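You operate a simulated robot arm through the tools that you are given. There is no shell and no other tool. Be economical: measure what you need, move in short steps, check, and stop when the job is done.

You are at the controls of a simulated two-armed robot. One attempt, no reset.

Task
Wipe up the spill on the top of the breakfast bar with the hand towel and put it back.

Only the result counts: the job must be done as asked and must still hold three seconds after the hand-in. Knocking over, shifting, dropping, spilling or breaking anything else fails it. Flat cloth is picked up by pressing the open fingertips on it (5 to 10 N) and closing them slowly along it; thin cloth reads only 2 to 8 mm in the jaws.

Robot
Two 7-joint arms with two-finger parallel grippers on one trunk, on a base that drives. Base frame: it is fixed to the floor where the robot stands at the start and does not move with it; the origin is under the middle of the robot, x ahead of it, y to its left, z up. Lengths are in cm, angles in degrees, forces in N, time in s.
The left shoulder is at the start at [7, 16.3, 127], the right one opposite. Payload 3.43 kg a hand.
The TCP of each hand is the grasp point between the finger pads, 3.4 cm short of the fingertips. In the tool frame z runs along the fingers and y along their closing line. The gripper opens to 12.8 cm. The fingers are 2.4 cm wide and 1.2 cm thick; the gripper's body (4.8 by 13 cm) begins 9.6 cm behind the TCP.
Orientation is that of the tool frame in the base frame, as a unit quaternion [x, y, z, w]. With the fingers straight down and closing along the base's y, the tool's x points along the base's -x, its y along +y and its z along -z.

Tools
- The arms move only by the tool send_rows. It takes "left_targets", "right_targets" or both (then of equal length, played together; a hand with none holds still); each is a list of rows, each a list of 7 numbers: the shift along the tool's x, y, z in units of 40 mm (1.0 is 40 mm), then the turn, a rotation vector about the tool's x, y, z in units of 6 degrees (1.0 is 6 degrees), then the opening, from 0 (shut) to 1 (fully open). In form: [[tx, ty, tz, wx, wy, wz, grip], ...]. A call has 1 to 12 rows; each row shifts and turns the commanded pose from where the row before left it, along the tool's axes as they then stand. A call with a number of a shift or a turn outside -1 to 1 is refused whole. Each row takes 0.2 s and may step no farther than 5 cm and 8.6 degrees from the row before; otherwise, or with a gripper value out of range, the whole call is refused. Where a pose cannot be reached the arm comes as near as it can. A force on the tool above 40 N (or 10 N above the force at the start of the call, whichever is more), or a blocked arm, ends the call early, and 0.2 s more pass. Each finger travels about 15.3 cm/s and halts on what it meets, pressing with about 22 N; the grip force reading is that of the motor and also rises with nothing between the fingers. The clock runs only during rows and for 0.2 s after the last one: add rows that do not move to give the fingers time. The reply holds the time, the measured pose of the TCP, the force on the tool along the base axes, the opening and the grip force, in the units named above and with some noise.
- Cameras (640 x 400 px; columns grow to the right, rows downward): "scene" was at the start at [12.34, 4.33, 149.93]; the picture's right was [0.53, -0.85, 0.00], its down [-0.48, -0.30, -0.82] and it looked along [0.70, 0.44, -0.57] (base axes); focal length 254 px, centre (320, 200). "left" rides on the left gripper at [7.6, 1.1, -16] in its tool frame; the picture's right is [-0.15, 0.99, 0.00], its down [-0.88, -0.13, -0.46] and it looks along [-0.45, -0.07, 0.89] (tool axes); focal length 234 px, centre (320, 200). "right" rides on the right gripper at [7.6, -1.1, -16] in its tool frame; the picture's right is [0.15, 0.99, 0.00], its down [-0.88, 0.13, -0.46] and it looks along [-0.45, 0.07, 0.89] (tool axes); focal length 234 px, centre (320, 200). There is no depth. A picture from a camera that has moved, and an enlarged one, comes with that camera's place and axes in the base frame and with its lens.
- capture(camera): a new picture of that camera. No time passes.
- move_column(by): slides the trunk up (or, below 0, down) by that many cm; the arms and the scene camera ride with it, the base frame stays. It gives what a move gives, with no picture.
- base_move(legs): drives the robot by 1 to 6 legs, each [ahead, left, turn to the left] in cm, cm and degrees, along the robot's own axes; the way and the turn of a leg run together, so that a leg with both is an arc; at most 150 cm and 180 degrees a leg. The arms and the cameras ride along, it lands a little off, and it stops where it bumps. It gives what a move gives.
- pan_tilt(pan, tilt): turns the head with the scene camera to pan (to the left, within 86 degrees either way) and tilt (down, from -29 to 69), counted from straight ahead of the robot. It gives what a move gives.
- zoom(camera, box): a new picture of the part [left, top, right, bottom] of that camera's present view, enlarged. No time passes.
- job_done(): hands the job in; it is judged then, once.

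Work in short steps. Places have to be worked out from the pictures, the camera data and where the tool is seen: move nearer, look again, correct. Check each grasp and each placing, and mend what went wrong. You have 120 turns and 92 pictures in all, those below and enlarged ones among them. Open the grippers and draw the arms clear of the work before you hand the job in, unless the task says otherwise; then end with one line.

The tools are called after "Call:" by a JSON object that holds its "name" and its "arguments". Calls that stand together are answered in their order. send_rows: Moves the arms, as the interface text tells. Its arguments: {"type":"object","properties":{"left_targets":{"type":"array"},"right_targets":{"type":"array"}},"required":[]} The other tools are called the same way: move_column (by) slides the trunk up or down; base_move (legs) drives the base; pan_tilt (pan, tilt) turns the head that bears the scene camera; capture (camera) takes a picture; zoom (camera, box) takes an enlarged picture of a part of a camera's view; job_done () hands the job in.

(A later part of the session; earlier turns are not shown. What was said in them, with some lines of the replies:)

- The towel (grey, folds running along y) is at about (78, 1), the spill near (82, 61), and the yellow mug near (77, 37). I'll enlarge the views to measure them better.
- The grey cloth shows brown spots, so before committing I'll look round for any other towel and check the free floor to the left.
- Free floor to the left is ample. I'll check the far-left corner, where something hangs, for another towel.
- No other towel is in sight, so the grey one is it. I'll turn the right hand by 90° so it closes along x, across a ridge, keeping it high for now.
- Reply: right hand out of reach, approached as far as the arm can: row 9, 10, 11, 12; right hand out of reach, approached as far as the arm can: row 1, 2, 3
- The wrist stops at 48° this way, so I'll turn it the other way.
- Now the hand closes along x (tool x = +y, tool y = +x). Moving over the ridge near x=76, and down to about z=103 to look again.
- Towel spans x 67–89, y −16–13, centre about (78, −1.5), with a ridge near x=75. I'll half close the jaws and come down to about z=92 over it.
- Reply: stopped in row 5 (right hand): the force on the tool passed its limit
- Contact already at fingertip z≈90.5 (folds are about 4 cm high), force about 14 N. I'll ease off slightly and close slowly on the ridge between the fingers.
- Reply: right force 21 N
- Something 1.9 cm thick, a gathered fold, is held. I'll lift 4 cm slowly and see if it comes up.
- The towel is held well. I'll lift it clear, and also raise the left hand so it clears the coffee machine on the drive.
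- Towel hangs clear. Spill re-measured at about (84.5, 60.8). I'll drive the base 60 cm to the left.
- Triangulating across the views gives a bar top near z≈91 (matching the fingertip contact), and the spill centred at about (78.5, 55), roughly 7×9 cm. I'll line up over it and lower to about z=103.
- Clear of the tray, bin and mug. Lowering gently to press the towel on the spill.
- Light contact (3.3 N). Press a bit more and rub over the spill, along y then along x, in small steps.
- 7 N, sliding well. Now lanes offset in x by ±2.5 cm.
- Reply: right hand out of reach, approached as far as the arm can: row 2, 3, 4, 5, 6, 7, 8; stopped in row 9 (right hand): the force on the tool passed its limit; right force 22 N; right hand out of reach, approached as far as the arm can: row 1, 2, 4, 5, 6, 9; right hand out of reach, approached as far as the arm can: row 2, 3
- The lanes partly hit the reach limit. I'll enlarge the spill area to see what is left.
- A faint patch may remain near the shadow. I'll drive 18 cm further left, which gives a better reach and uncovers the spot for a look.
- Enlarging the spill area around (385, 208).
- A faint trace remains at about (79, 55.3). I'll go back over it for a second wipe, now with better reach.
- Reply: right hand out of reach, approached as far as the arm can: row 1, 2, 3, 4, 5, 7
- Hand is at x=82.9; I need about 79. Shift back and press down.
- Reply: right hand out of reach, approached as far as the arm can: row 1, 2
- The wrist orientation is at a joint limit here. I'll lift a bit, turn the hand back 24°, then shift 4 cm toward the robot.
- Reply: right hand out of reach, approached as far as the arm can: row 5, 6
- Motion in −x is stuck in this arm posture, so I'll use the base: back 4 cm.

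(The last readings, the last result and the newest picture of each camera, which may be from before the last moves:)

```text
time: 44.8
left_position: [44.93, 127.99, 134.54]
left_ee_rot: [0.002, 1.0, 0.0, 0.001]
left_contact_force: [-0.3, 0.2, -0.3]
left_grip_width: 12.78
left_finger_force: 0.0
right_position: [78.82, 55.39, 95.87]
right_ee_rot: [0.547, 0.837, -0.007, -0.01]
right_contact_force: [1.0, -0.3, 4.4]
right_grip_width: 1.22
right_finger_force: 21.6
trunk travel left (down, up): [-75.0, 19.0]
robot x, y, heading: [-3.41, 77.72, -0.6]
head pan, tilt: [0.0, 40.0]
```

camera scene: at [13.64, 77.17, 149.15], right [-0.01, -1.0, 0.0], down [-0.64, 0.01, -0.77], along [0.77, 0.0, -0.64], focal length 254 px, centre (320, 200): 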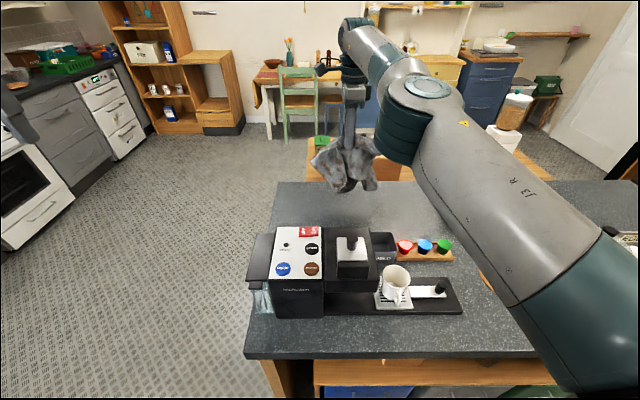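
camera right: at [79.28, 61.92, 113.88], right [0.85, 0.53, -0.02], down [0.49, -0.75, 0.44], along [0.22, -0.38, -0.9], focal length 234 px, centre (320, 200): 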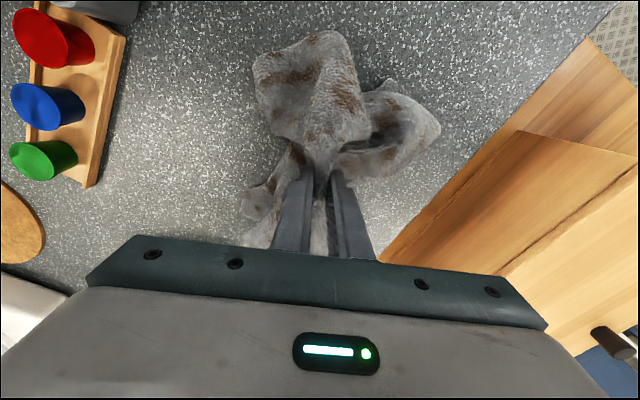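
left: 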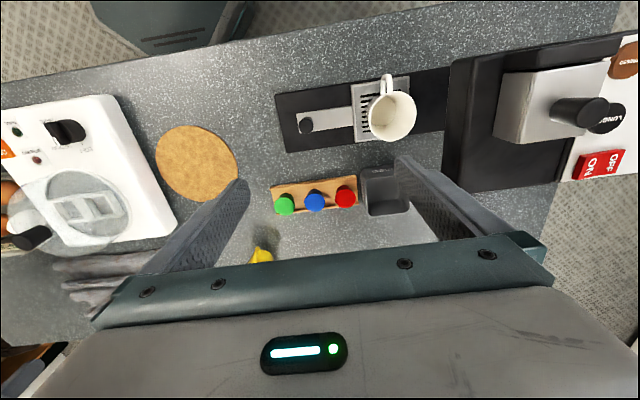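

On the spot. Rub along y and then a little along x.

Call:
{"name": "send_rows", "arguments": {"right_targets": [[0.46, 0.2, 0.08, 0, 0, 0, 0], [0.46, 0.2, 0, 0, 0, 0, 0], [-0.46, -0.2, 0, 0, 0, 0, 0], [-0.46, -0.2, 0, 0, 0, 0, 0], [-0.46, -0.2, 0, 0, 0, 0, 0], [-0.46, -0.2, 0, 0, 0, 0, 0], [0.46, 0.2, 0, 0, 0, 0, 0], [0.46, 0.2, 0, 0, 0, 0, 0], [0.46, 0.2, 0, 0, 0, 0, 0], [0.46, 0.2, 0, 0, 0, 0, 0], [-0.46, -0.2, 0, 0, 0, 0, 0], [-0.46, -0.2, 0, 0, 0, 0, 0]]}}

Call:
{"name": "send_rows", "arguments": {"right_targets": [[-0.2, 0.46, 0, 0, 0, 0, 0], [0.2, -0.46, 0, 0, 0, 0, 0], [0.2, -0.46, 0, 0, 0, 0, 0], [-0.2, 0.46, 0, 0, 0, 0, 0], [0, 0, 0, 0, 0, 0, 0]]}}

```text
time: 47.4
left_position: [45.22, 127.92, 134.35]
left_ee_rot: [0.003, 1.0, 0.001, 0.0]
left_contact_force: [0.3, -0.1, 0.4]
left_grip_width: 12.78
left_finger_force: 0.0
right_position: [78.77, 55.25, 95.46]
right_ee_rot: [0.546, 0.838, -0.006, -0.011]
right_contact_force: [0.0, -1.0, 2.6]
right_grip_width: 1.2
right_finger_force: 21.7
trunk travel left (down, up): [-75.0, 19.0]
robot x, y, heading: [-3.45, 77.39, -0.3]
head pan, tilt: [0.0, 40.0]
```

```text
time: 48.6
left_position: [45.07, 127.92, 134.39]
left_ee_rot: [0.002, 1.0, 0.001, 0.0]
left_contact_force: [-0.1, -0.1, 0.9]
left_grip_width: 12.79
left_finger_force: 0.0
right_position: [76.98, 55.28, 95.53]
right_ee_rot: [0.547, 0.837, -0.006, -0.012]
right_contact_force: [0.5, 0.1, 2.5]
right_grip_width: 1.19
right_finger_force: 22.1
right hand out of reach, approached as far as the arm can: row 1
trunk travel left (down, up): [-75.0, 19.0]
robot x, y, heading: [-3.67, 77.86, -0.1]
head pan, tilt: [0.0, 40.0]
```

The −x motion works again. Press a bit harder and do more strokes at x=77 and x=79.

Call:
{"name": "send_rows", "arguments": {"right_targets": [[0.46, 0.2, 0.13, 0, 0, 0, 0], [0.46, 0.2, 0, 0, 0, 0, 0], [-0.46, -0.2, 0, 0, 0, 0, 0], [-0.46, -0.2, 0, 0, 0, 0, 0], [-0.46, -0.2, 0, 0, 0, 0, 0], [-0.46, -0.2, 0, 0, 0, 0, 0], [-0.2, 0.44, 0, 0, 0, 0, 0], [0.46, 0.2, 0, 0, 0, 0, 0], [0.46, 0.2, 0, 0, 0, 0, 0], [0.46, 0.2, 0, 0, 0, 0, 0], [0.46, 0.2, 0, 0, 0, 0, 0], [0, 0, 0, 0, 0, 0, 0]]}}

Call:
{"name": "send_rows", "arguments": {"right_targets": [[-0.46, -0.2, 0, 0, 0, 0, 0], [-0.46, -0.2, 0, 0, 0, 0, 0], [-0.46, -0.2, 0, 0, 0, 0, 0], [-0.46, -0.2, 0, 0, 0, 0, 0], [0.46, 0.2, 0, 0, 0, 0, 0], [0.46, 0.2, 0, 0, 0, 0, 0], [0, 0, -0.5, 0, 0, 0, 0], [0, 0, -0.8, 0, 0, 0, 0], [0, 0, -0.8, 0, 0, 0, 0], [0, 0, -0.8, 0, 0, 0, 0], [0, 0, -0.8, 0, 0, 0, 0], [0, 0, -0.8, 0, 0, 0, 0]]}}

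Call:
{"name": "capture", "arguments": {"camera": "scene"}}

Call:
{"name": "zoom", "arguments": {"camera": "scene", "box": [330, 176, 440, 245]}}

```text
time: 51.2
left_position: [45.09, 127.99, 134.31]
left_ee_rot: [0.003, 1.0, -0.001, 0.0]
left_contact_force: [-0.4, -0.3, 0.6]
left_grip_width: 12.81
left_finger_force: 0.1
right_position: [78.56, 59.42, 95.04]
right_ee_rot: [0.546, 0.837, -0.006, -0.011]
right_contact_force: [-0.8, -0.9, 5.8]
right_grip_width: 1.2
right_finger_force: 21.7
trunk travel left (down, up): [-75.0, 19.0]
robot x, y, heading: [-3.48, 77.88, -0.3]
head pan, tilt: [0.0, 40.0]
```

```text
time: 53.8
left_position: [45.07, 127.94, 134.32]
left_ee_rot: [0.002, 1.0, 0.001, 0.0]
left_contact_force: [-0.2, 0.1, 0.2]
left_grip_width: 12.81
left_finger_force: 0.1
right_position: [78.73, 55.22, 113.04]
right_ee_rot: [0.547, 0.837, -0.007, -0.011]
right_contact_force: [-0.7, -0.1, -0.9]
right_grip_width: 1.23
right_finger_force: 21.8
right hand out of reach, approached as far as the arm can: row 12
trunk travel left (down, up): [-75.0, 19.0]
robot x, y, heading: [-3.18, 77.98, -0.3]
head pan, tilt: [0.0, 40.0]
```

```text
59 pictures are left
camera scene: at [9.64, 77.38, 149.15], right [-0.01, -1.0, 0.0], down [-0.64, 0.0, -0.77], along [0.77, 0.0, -0.64], focal length 254 px, centre (320, 200)
```

scene: 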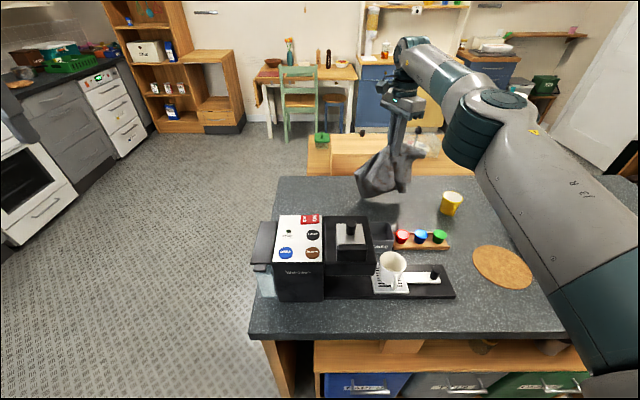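

```text
5.80 times, centred on (385, 210) of scene
camera zoom: at [9.64, 77.38, 149.15], right [-0.01, -1.0, 0.0], down [-0.64, 0.0, -0.77], along [0.77, 0.0, -0.64], focal length 1471 px, centre (-57, 139)
```

zoom: 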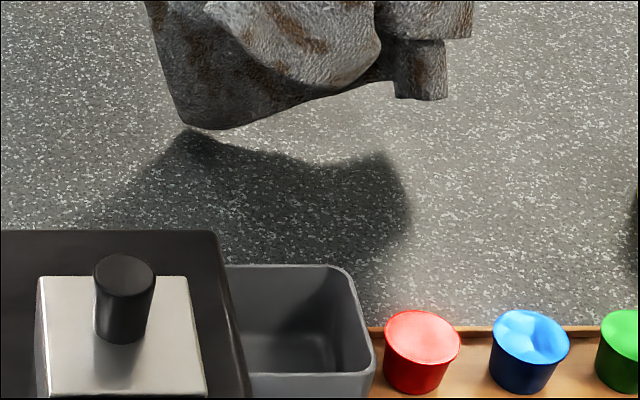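

The towel still shades the spot; I'll move the hand 16 cm to the left and look again.

Call:
{"name": "send_rows", "arguments": {"right_targets": [[0.55, 0.24, 0, 0, 0, 0, 0], [0.55, 0.24, 0, 0, 0, 0, 0], [0.55, 0.24, 0, 0, 0, 0, 0], [0.55, 0.24, 0, 0, 0, 0, 0], [0.55, 0.24, 0, 0, 0, 0, 0], [0.55, 0.24, 0, 0, 0, 0, 0], [0.55, 0.24, 0, 0, 0, 0, 0], [0, 0, 0, 0, 0, 0, 0]]}}

Call:
{"name": "zoom", "arguments": {"camera": "scene", "box": [330, 170, 450, 245]}}

```text
time: 55.6
left_position: [45.15, 127.86, 134.39]
left_ee_rot: [0.002, 1.0, 0.002, -0.001]
left_contact_force: [-0.7, -0.2, 0.0]
left_grip_width: 12.81
left_finger_force: 0.0
right_position: [76.57, 71.74, 112.81]
right_ee_rot: [0.547, 0.837, -0.007, -0.012]
right_contact_force: [1.2, -0.1, 0.0]
right_grip_width: 1.21
right_finger_force: 21.5
right hand out of reach, approached as far as the arm can: row 3, 4, 5, 6, 7
trunk travel left (down, up): [-75.0, 19.0]
robot x, y, heading: [-3.68, 77.74, -0.2]
head pan, tilt: [0.0, 40.0]
```

```text
5.33 times, centred on (390, 208) of scene
camera zoom: at [9.75, 77.38, 149.14], right [-0.01, -1.0, 0.0], down [-0.64, 0.0, -0.77], along [0.77, 0.0, -0.64], focal length 1353 px, centre (-53, 160)
```

zoom: 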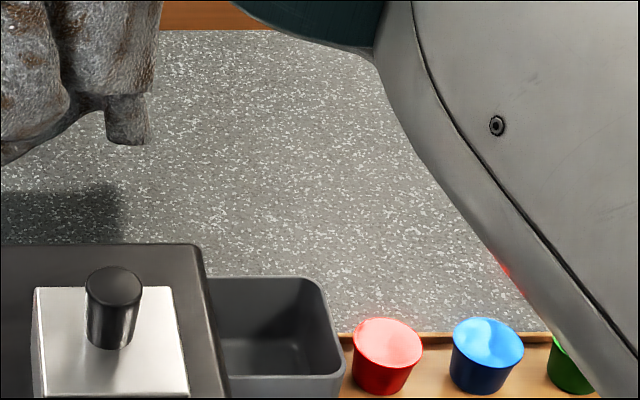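

The spot is clean. Now put the towel back: raise the trunk 10 cm for clearance over the mug, then drive back to the start pose.

Call:
{"name": "move_column", "arguments": {"by": 10}}

Call:
{"name": "base_move", "arguments": {"legs": [[0, -77.8, 0], [3.5, 0, 0.3]]}}

Call:
{"name": "capture", "arguments": {"camera": "scene"}}

```text
time: 56.9
left_position: [45.29, 127.96, 144.28]
left_ee_rot: [0.003, 1.0, 0.0, 0.0]
left_contact_force: [0.5, 1.3, 0.4]
left_grip_width: 12.8
left_finger_force: 0.0
right_position: [76.63, 71.93, 122.65]
right_ee_rot: [0.547, 0.837, -0.007, -0.012]
right_contact_force: [-0.3, -0.6, -0.3]
right_grip_width: 1.17
right_finger_force: 22.1
trunk travel left (down, up): [-85.0, 9.0]
robot x, y, heading: [-3.56, 77.66, -0.3]
head pan, tilt: [0.0, 40.0]
```

```text
time: 61.5
left_position: [46.71, 50.93, 144.87]
left_ee_rot: [-0.005, 1.0, 0.0, 0.004]
left_contact_force: [-1.7, -0.1, -1.1]
left_grip_width: 12.79
left_finger_force: 0.0
right_position: [79.26, -4.54, 123.37]
right_ee_rot: [0.54, 0.841, -0.005, -0.008]
right_contact_force: [-1.2, 0.2, -0.2]
right_grip_width: 1.16
right_finger_force: 22.1
trunk travel left (down, up): [-85.0, 9.0]
robot x, y, heading: [-0.54, -0.38, 0.7]
head pan, tilt: [0.0, 40.0]
```

```text
56 pictures are left
camera scene: at [12.1, -0.23, 159.26], right [0.01, -1.0, 0.0], down [-0.64, -0.01, -0.77], along [0.77, 0.01, -0.64], focal length 254 px, centre (320, 200)
```

scene: 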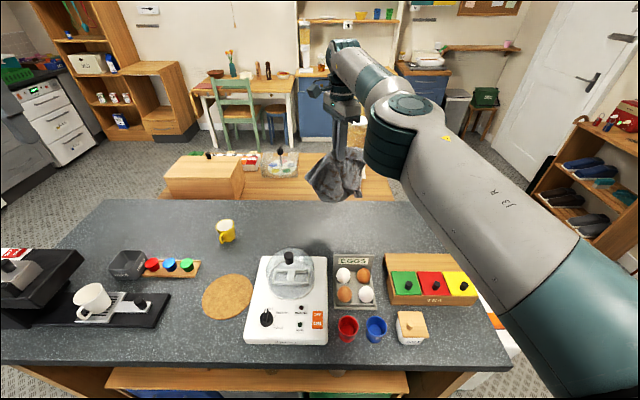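

Back near the start. Align the hand over the grasp spot (76.6, −1.4) and restore its 90° turn.

Call:
{"name": "send_rows", "arguments": {"right_targets": [[0.5, -0.15, 0.2, 0, 0, 0, 0], [0.48, -0.15, 0.2, 0, 0, 0, 0], [0, 0, 0.2, 0, 0, 1, 0], [0, 0, 0, 0, 0, 1, 0], [0, 0, 0, 0, 0, 1, 0], [0, 0, 0, 0, 0, 1, 0], [0, 0, 0, 0, 0, 0, 0]]}}

Call:
{"name": "move_column", "arguments": {"by": -10}}

Call:
{"name": "capture", "arguments": {"camera": "right"}}

```text
time: 63.1
left_position: [47.76, 50.94, 144.38]
left_ee_rot: [-0.006, 1.0, 0.0, -0.001]
left_contact_force: [-0.7, -0.4, -0.3]
left_grip_width: 12.8
left_finger_force: 0.1
right_position: [79.32, -1.04, 120.68]
right_ee_rot: [0.703, 0.711, -0.011, -0.011]
right_contact_force: [0.2, 0.2, -0.3]
right_grip_width: 1.2
right_finger_force: 21.4
right hand out of reach, approached as far as the arm can: row 1, 2
trunk travel left (down, up): [-85.0, 9.0]
robot x, y, heading: [-0.2, -0.55, 0.5]
head pan, tilt: [0.0, 40.0]
```

```text
time: 64.5
left_position: [47.6, 51.03, 134.35]
left_ee_rot: [-0.006, 1.0, 0.0, 0.0]
left_contact_force: [-0.4, -0.8, 0.7]
left_grip_width: 12.79
left_finger_force: 0.0
right_position: [79.2, -1.06, 110.7]
right_ee_rot: [0.703, 0.711, -0.01, -0.01]
right_contact_force: [0.3, 0.2, 0.1]
right_grip_width: 1.19
right_finger_force: 22.1
trunk travel left (down, up): [-75.0, 19.0]
robot x, y, heading: [-0.41, -0.05, 0.7]
head pan, tilt: [0.0, 40.0]
```

```text
55 pictures are left
camera right: at [78.39, 6.55, 126.91], right [0.99, 0.16, -0.03], down [0.15, -0.88, 0.45], along [0.05, -0.45, -0.89], focal length 234 px, centre (320, 200)
```

right: 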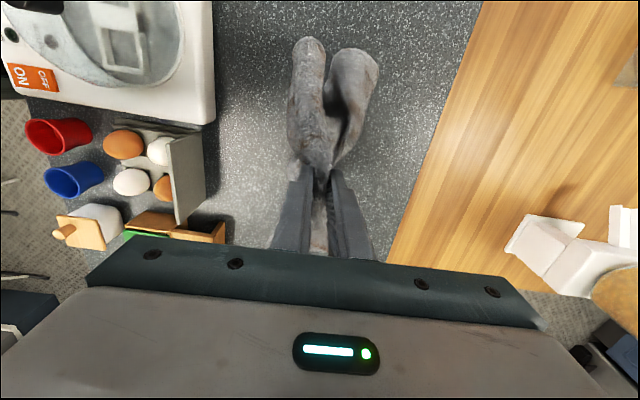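

Shift 2.4 cm toward the robot and lower to z≈100.

Call:
{"name": "send_rows", "arguments": {"right_targets": [[-0.05, -0.3, 0.4, 0, 0, 0, 0], [-0.05, -0.3, 0.6, 0, 0, 0, 0], [0, 0, 0.6, 0, 0, 0, 0], [0, 0, 0.6, 0, 0, 0, 0], [0, 0, 0.4, 0, 0, 0, 0], [0, 0, 0, 0, 0, 0, 0]]}}

Call:
{"name": "capture", "arguments": {"camera": "right"}}

Call:
{"name": "zoom", "arguments": {"camera": "scene", "box": [200, 120, 460, 285]}}

```text
time: 65.9
left_position: [47.68, 50.89, 134.4]
left_ee_rot: [-0.006, 1.0, 0.0, 0.0]
left_contact_force: [0.0, 0.8, 0.0]
left_grip_width: 12.82
left_finger_force: 0.0
right_position: [79.34, -0.5, 100.51]
right_ee_rot: [0.703, 0.711, -0.011, -0.01]
right_contact_force: [1.3, 0.6, 0.7]
right_grip_width: 1.19
right_finger_force: 22.1
right hand out of reach, approached as far as the arm can: row 1, 2
trunk travel left (down, up): [-75.0, 19.0]
robot x, y, heading: [-0.22, -0.14, 0.5]
head pan, tilt: [0.0, 40.0]
```

```text
54 pictures are left
camera right: at [78.55, 7.04, 116.65], right [0.99, 0.16, -0.03], down [0.16, -0.88, 0.45], along [0.05, -0.45, -0.89], focal length 234 px, centre (320, 200)
```

right: 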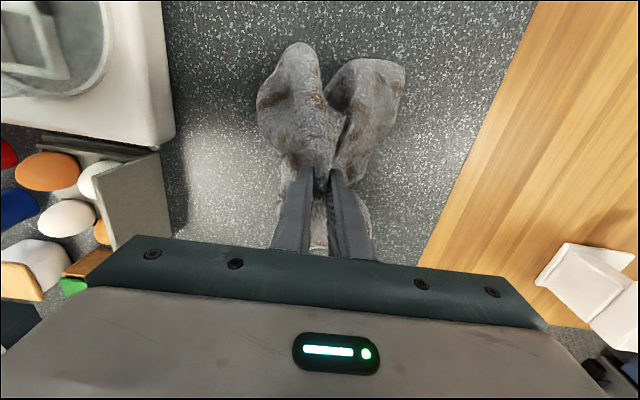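

```text
2.42 times, centred on (330, 202) of scene
camera zoom: at [13.12, -0.21, 149.15], right [0.01, -1.0, 0.0], down [-0.64, -0.01, -0.77], along [0.77, 0.01, -0.64], focal length 615 px, centre (296, 194)
```

zoom: 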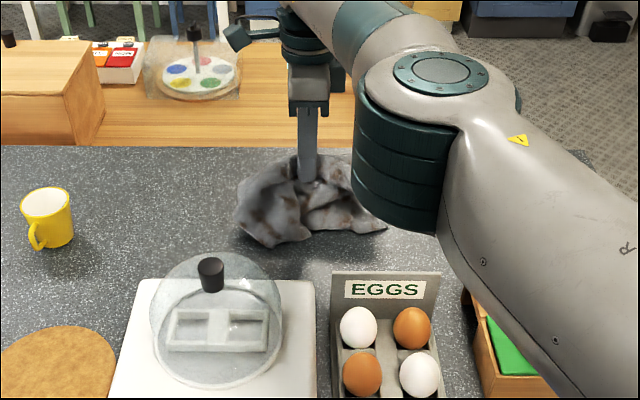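

Stuck in −x again, so I use the base: back 2.3 cm, then lower to the bar.

Call:
{"name": "base_move", "arguments": {"legs": [[-2.3, 0, 0]]}}

Call:
{"name": "send_rows", "arguments": {"right_targets": [[0, 0, 0.4, 0, 0, 0, 0], [0, 0, 0.4, 0, 0, 0, 0], [0, 0, 0.3, 0, 0, 0, 0], [0, 0, 0, 0, 0, 0, 0]]}}

Call:
{"name": "capture", "arguments": {"camera": "right"}}

```text
time: 66.7
left_position: [46.06, 50.95, 133.95]
left_ee_rot: [-0.006, 1.0, 0.0, -0.003]
left_contact_force: [0.2, 0.3, -0.6]
left_grip_width: 12.81
left_finger_force: 0.0
right_position: [77.52, -0.57, 100.09]
right_ee_rot: [0.702, 0.712, -0.012, -0.012]
right_contact_force: [1.1, 0.2, -0.4]
right_grip_width: 1.22
right_finger_force: 21.8
trunk travel left (down, up): [-75.0, 19.0]
robot x, y, heading: [-2.35, -0.06, 0.7]
head pan, tilt: [0.0, 40.0]
```

```text
time: 67.7
left_position: [45.46, 50.98, 134.27]
left_ee_rot: [-0.006, 1.0, -0.001, -0.001]
left_contact_force: [0.6, 0.0, -0.6]
left_grip_width: 12.79
left_finger_force: 0.2
right_position: [76.85, -0.46, 96.08]
right_ee_rot: [0.703, 0.711, -0.011, -0.01]
right_contact_force: [1.4, -0.7, 2.4]
right_grip_width: 1.21
right_finger_force: 22.0
trunk travel left (down, up): [-75.0, 19.0]
robot x, y, heading: [-2.2, -0.17, 0.5]
head pan, tilt: [0.0, 40.0]
```

```text
52 pictures are left
camera right: at [76.17, 7.06, 112.23], right [0.99, 0.16, -0.03], down [0.15, -0.88, 0.45], along [0.05, -0.45, -0.89], focal length 234 px, centre (320, 200)
```

right: 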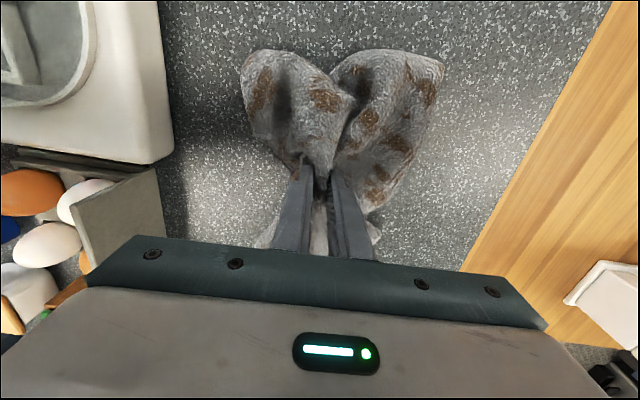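

Lower slightly more and open slowly, then rise straight up.

Call:
{"name": "send_rows", "arguments": {"right_targets": [[0, 0, 0.15, 0, 0, 0, 0.05], [0, 0, 0, 0, 0, 0, 0.15], [0, 0, 0, 0, 0, 0, 0.3], [0, 0, 0, 0, 0, 0, 0.4], [0, 0, -0.3, 0, 0, 0, 0.4], [0, 0, -0.5, 0, 0, 0, 0.4], [0, 0, -0.7, 0, 0, 0, 0.4], [0, 0, -0.7, 0, 0, 0, 0.4], [0, 0, -0.7, 0, 0, 0, 0.4], [0, 0, -0.7, 0, 0, 0, 0.4]]}}

Call:
{"name": "capture", "arguments": {"camera": "right"}}

Call:
{"name": "zoom", "arguments": {"camera": "scene", "box": [200, 120, 460, 285]}}

```text
time: 69.9
left_position: [45.37, 50.82, 134.38]
left_ee_rot: [-0.006, 1.0, 0.001, -0.001]
left_contact_force: [-0.4, 0.7, 0.4]
left_grip_width: 12.8
left_finger_force: 0.0
right_position: [77.01, -0.85, 109.96]
right_ee_rot: [0.703, 0.711, -0.01, -0.011]
right_contact_force: [-0.7, 0.6, 0.0]
right_grip_width: 5.11
right_finger_force: 0.1
right hand out of reach, approached as far as the arm can: row 10
trunk travel left (down, up): [-75.0, 19.0]
robot x, y, heading: [-2.71, -0.03, 0.8]
head pan, tilt: [0.0, 40.0]
```

```text
51 pictures are left
camera right: at [76.16, 6.76, 126.09], right [0.99, 0.16, -0.03], down [0.15, -0.88, 0.45], along [0.05, -0.45, -0.89], focal length 234 px, centre (320, 200)
```

right: 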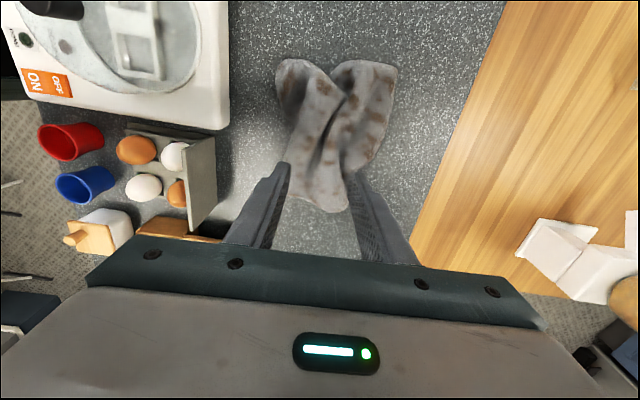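

```text
2.42 times, centred on (330, 202) of scene
camera zoom: at [10.84, -0.32, 149.15], right [0.01, -1.0, 0.0], down [-0.64, -0.01, -0.77], along [0.77, 0.01, -0.64], focal length 615 px, centre (296, 194)
```

zoom: 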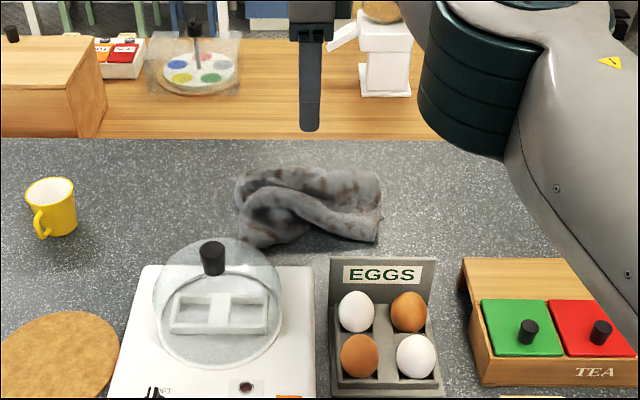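

The towel lies back in its place, centred about (78.4, 0.9) against (77.5, −0.2) originally. I'll raise the arms clear and check the spill site once more.

Call:
{"name": "move_column", "arguments": {"by": 14}}

Call:
{"name": "send_rows", "arguments": {"right_targets": [[0, 0, 0, 0, 0, 0, 1], [0, 0, 0, 0, 0, 0, 1]]}}

Call:
{"name": "pan_tilt", "arguments": {"pan": 32, "tilt": 40}}

Call:
{"name": "capture", "arguments": {"camera": "scene"}}

```text
time: 71.5
left_position: [45.62, 50.95, 148.42]
left_ee_rot: [-0.005, 1.0, 0.0, 0.0]
left_contact_force: [-0.2, -0.8, -0.2]
left_grip_width: 12.79
left_finger_force: 0.1
right_position: [77.0, -0.7, 123.8]
right_ee_rot: [0.703, 0.711, -0.011, -0.011]
right_contact_force: [0.4, 0.0, 0.1]
right_grip_width: 5.12
right_finger_force: 0.0
trunk travel left (down, up): [-89.0, 5.0]
robot x, y, heading: [-2.85, -0.09, 0.6]
head pan, tilt: [0.0, 40.0]
```

```text
time: 72.1
left_position: [45.5, 50.96, 148.34]
left_ee_rot: [-0.006, 1.0, 0.0, 0.0]
left_contact_force: [0.0, -0.6, -1.3]
left_grip_width: 12.78
left_finger_force: 0.2
right_position: [77.03, -0.69, 123.87]
right_ee_rot: [0.703, 0.711, -0.011, -0.011]
right_contact_force: [-0.4, 0.3, -0.7]
right_grip_width: 12.8
right_finger_force: 0.0
trunk travel left (down, up): [-89.0, 5.0]
robot x, y, heading: [-2.55, -0.11, 0.8]
head pan, tilt: [0.0, 40.0]
```

```text
time: 73.1
left_position: [45.46, 50.94, 148.32]
left_ee_rot: [-0.006, 1.0, 0.0, 0.0]
left_contact_force: [-0.5, 0.2, -0.8]
left_grip_width: 12.79
left_finger_force: 0.0
right_position: [76.92, -0.72, 123.92]
right_ee_rot: [0.702, 0.712, -0.01, -0.01]
right_contact_force: [0.3, 0.2, 0.2]
right_grip_width: 12.81
right_finger_force: 0.1
trunk travel left (down, up): [-89.0, 5.0]
robot x, y, heading: [-2.36, -0.11, 0.7]
head pan, tilt: [32.0, 40.0]
```

```text
49 pictures are left
camera scene: at [9.57, 4.24, 163.14], right [0.54, -0.84, 0.0], down [-0.54, -0.35, -0.77], along [0.65, 0.41, -0.64], focal length 254 px, centre (320, 200)
```

scene: 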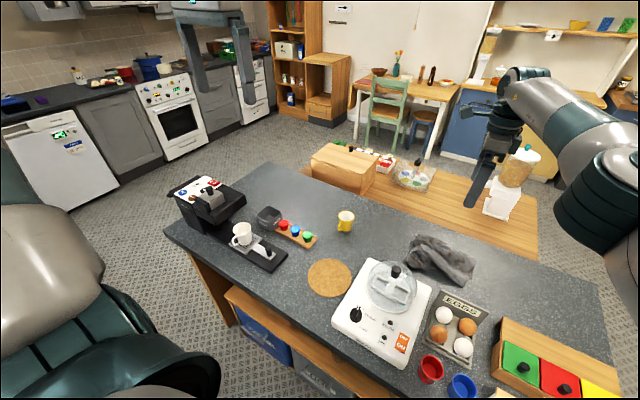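

Call:
{"name": "zoom", "arguments": {"camera": "scene", "box": [240, 160, 380, 250]}}

Call:
{"name": "zoom", "arguments": {"camera": "scene", "box": [370, 210, 510, 300]}}

```text
4.44 times, centred on (310, 205) of scene
camera zoom: at [9.57, 4.24, 163.14], right [0.54, -0.84, 0.0], down [-0.54, -0.35, -0.77], along [0.65, 0.41, -0.64], focal length 1128 px, centre (364, 178)
```

zoom: 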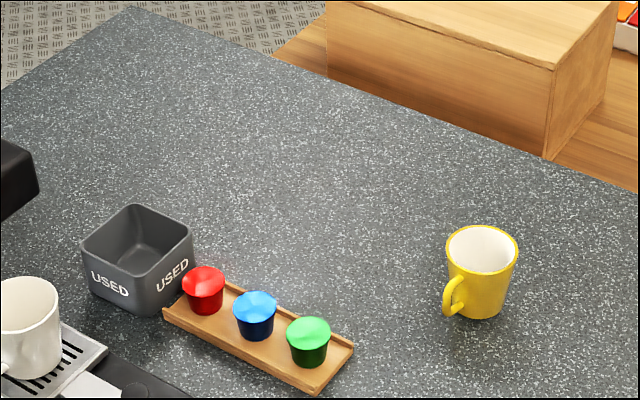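

```text
4.44 times, centred on (440, 255) of scene
camera zoom: at [9.57, 4.24, 163.14], right [0.54, -0.84, 0.0], down [-0.54, -0.35, -0.77], along [0.65, 0.41, -0.64], focal length 1128 px, centre (-213, -44)
```

zoom: 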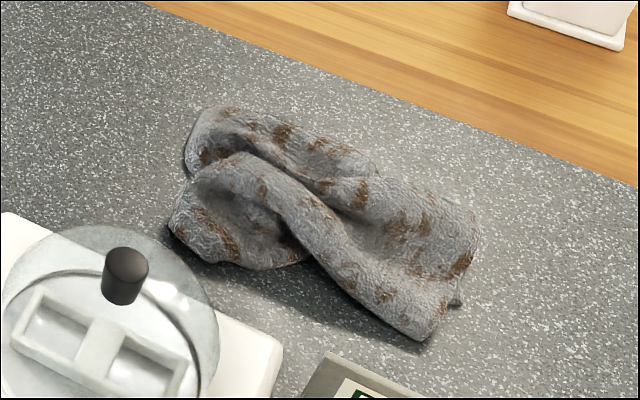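

The spill is gone, the towel is back in its place on the bar, nothing else has moved, and both hands are open and clear. Handing in.

Call:
{"name": "job_done", "arguments": {}}

```text
The job is handed in.
```

I wiped up the spill and put the towel back about 1.5 cm from where it started. It's a bit crumpled rather than in its original folds, and nothing else on the bar looks disturbed.
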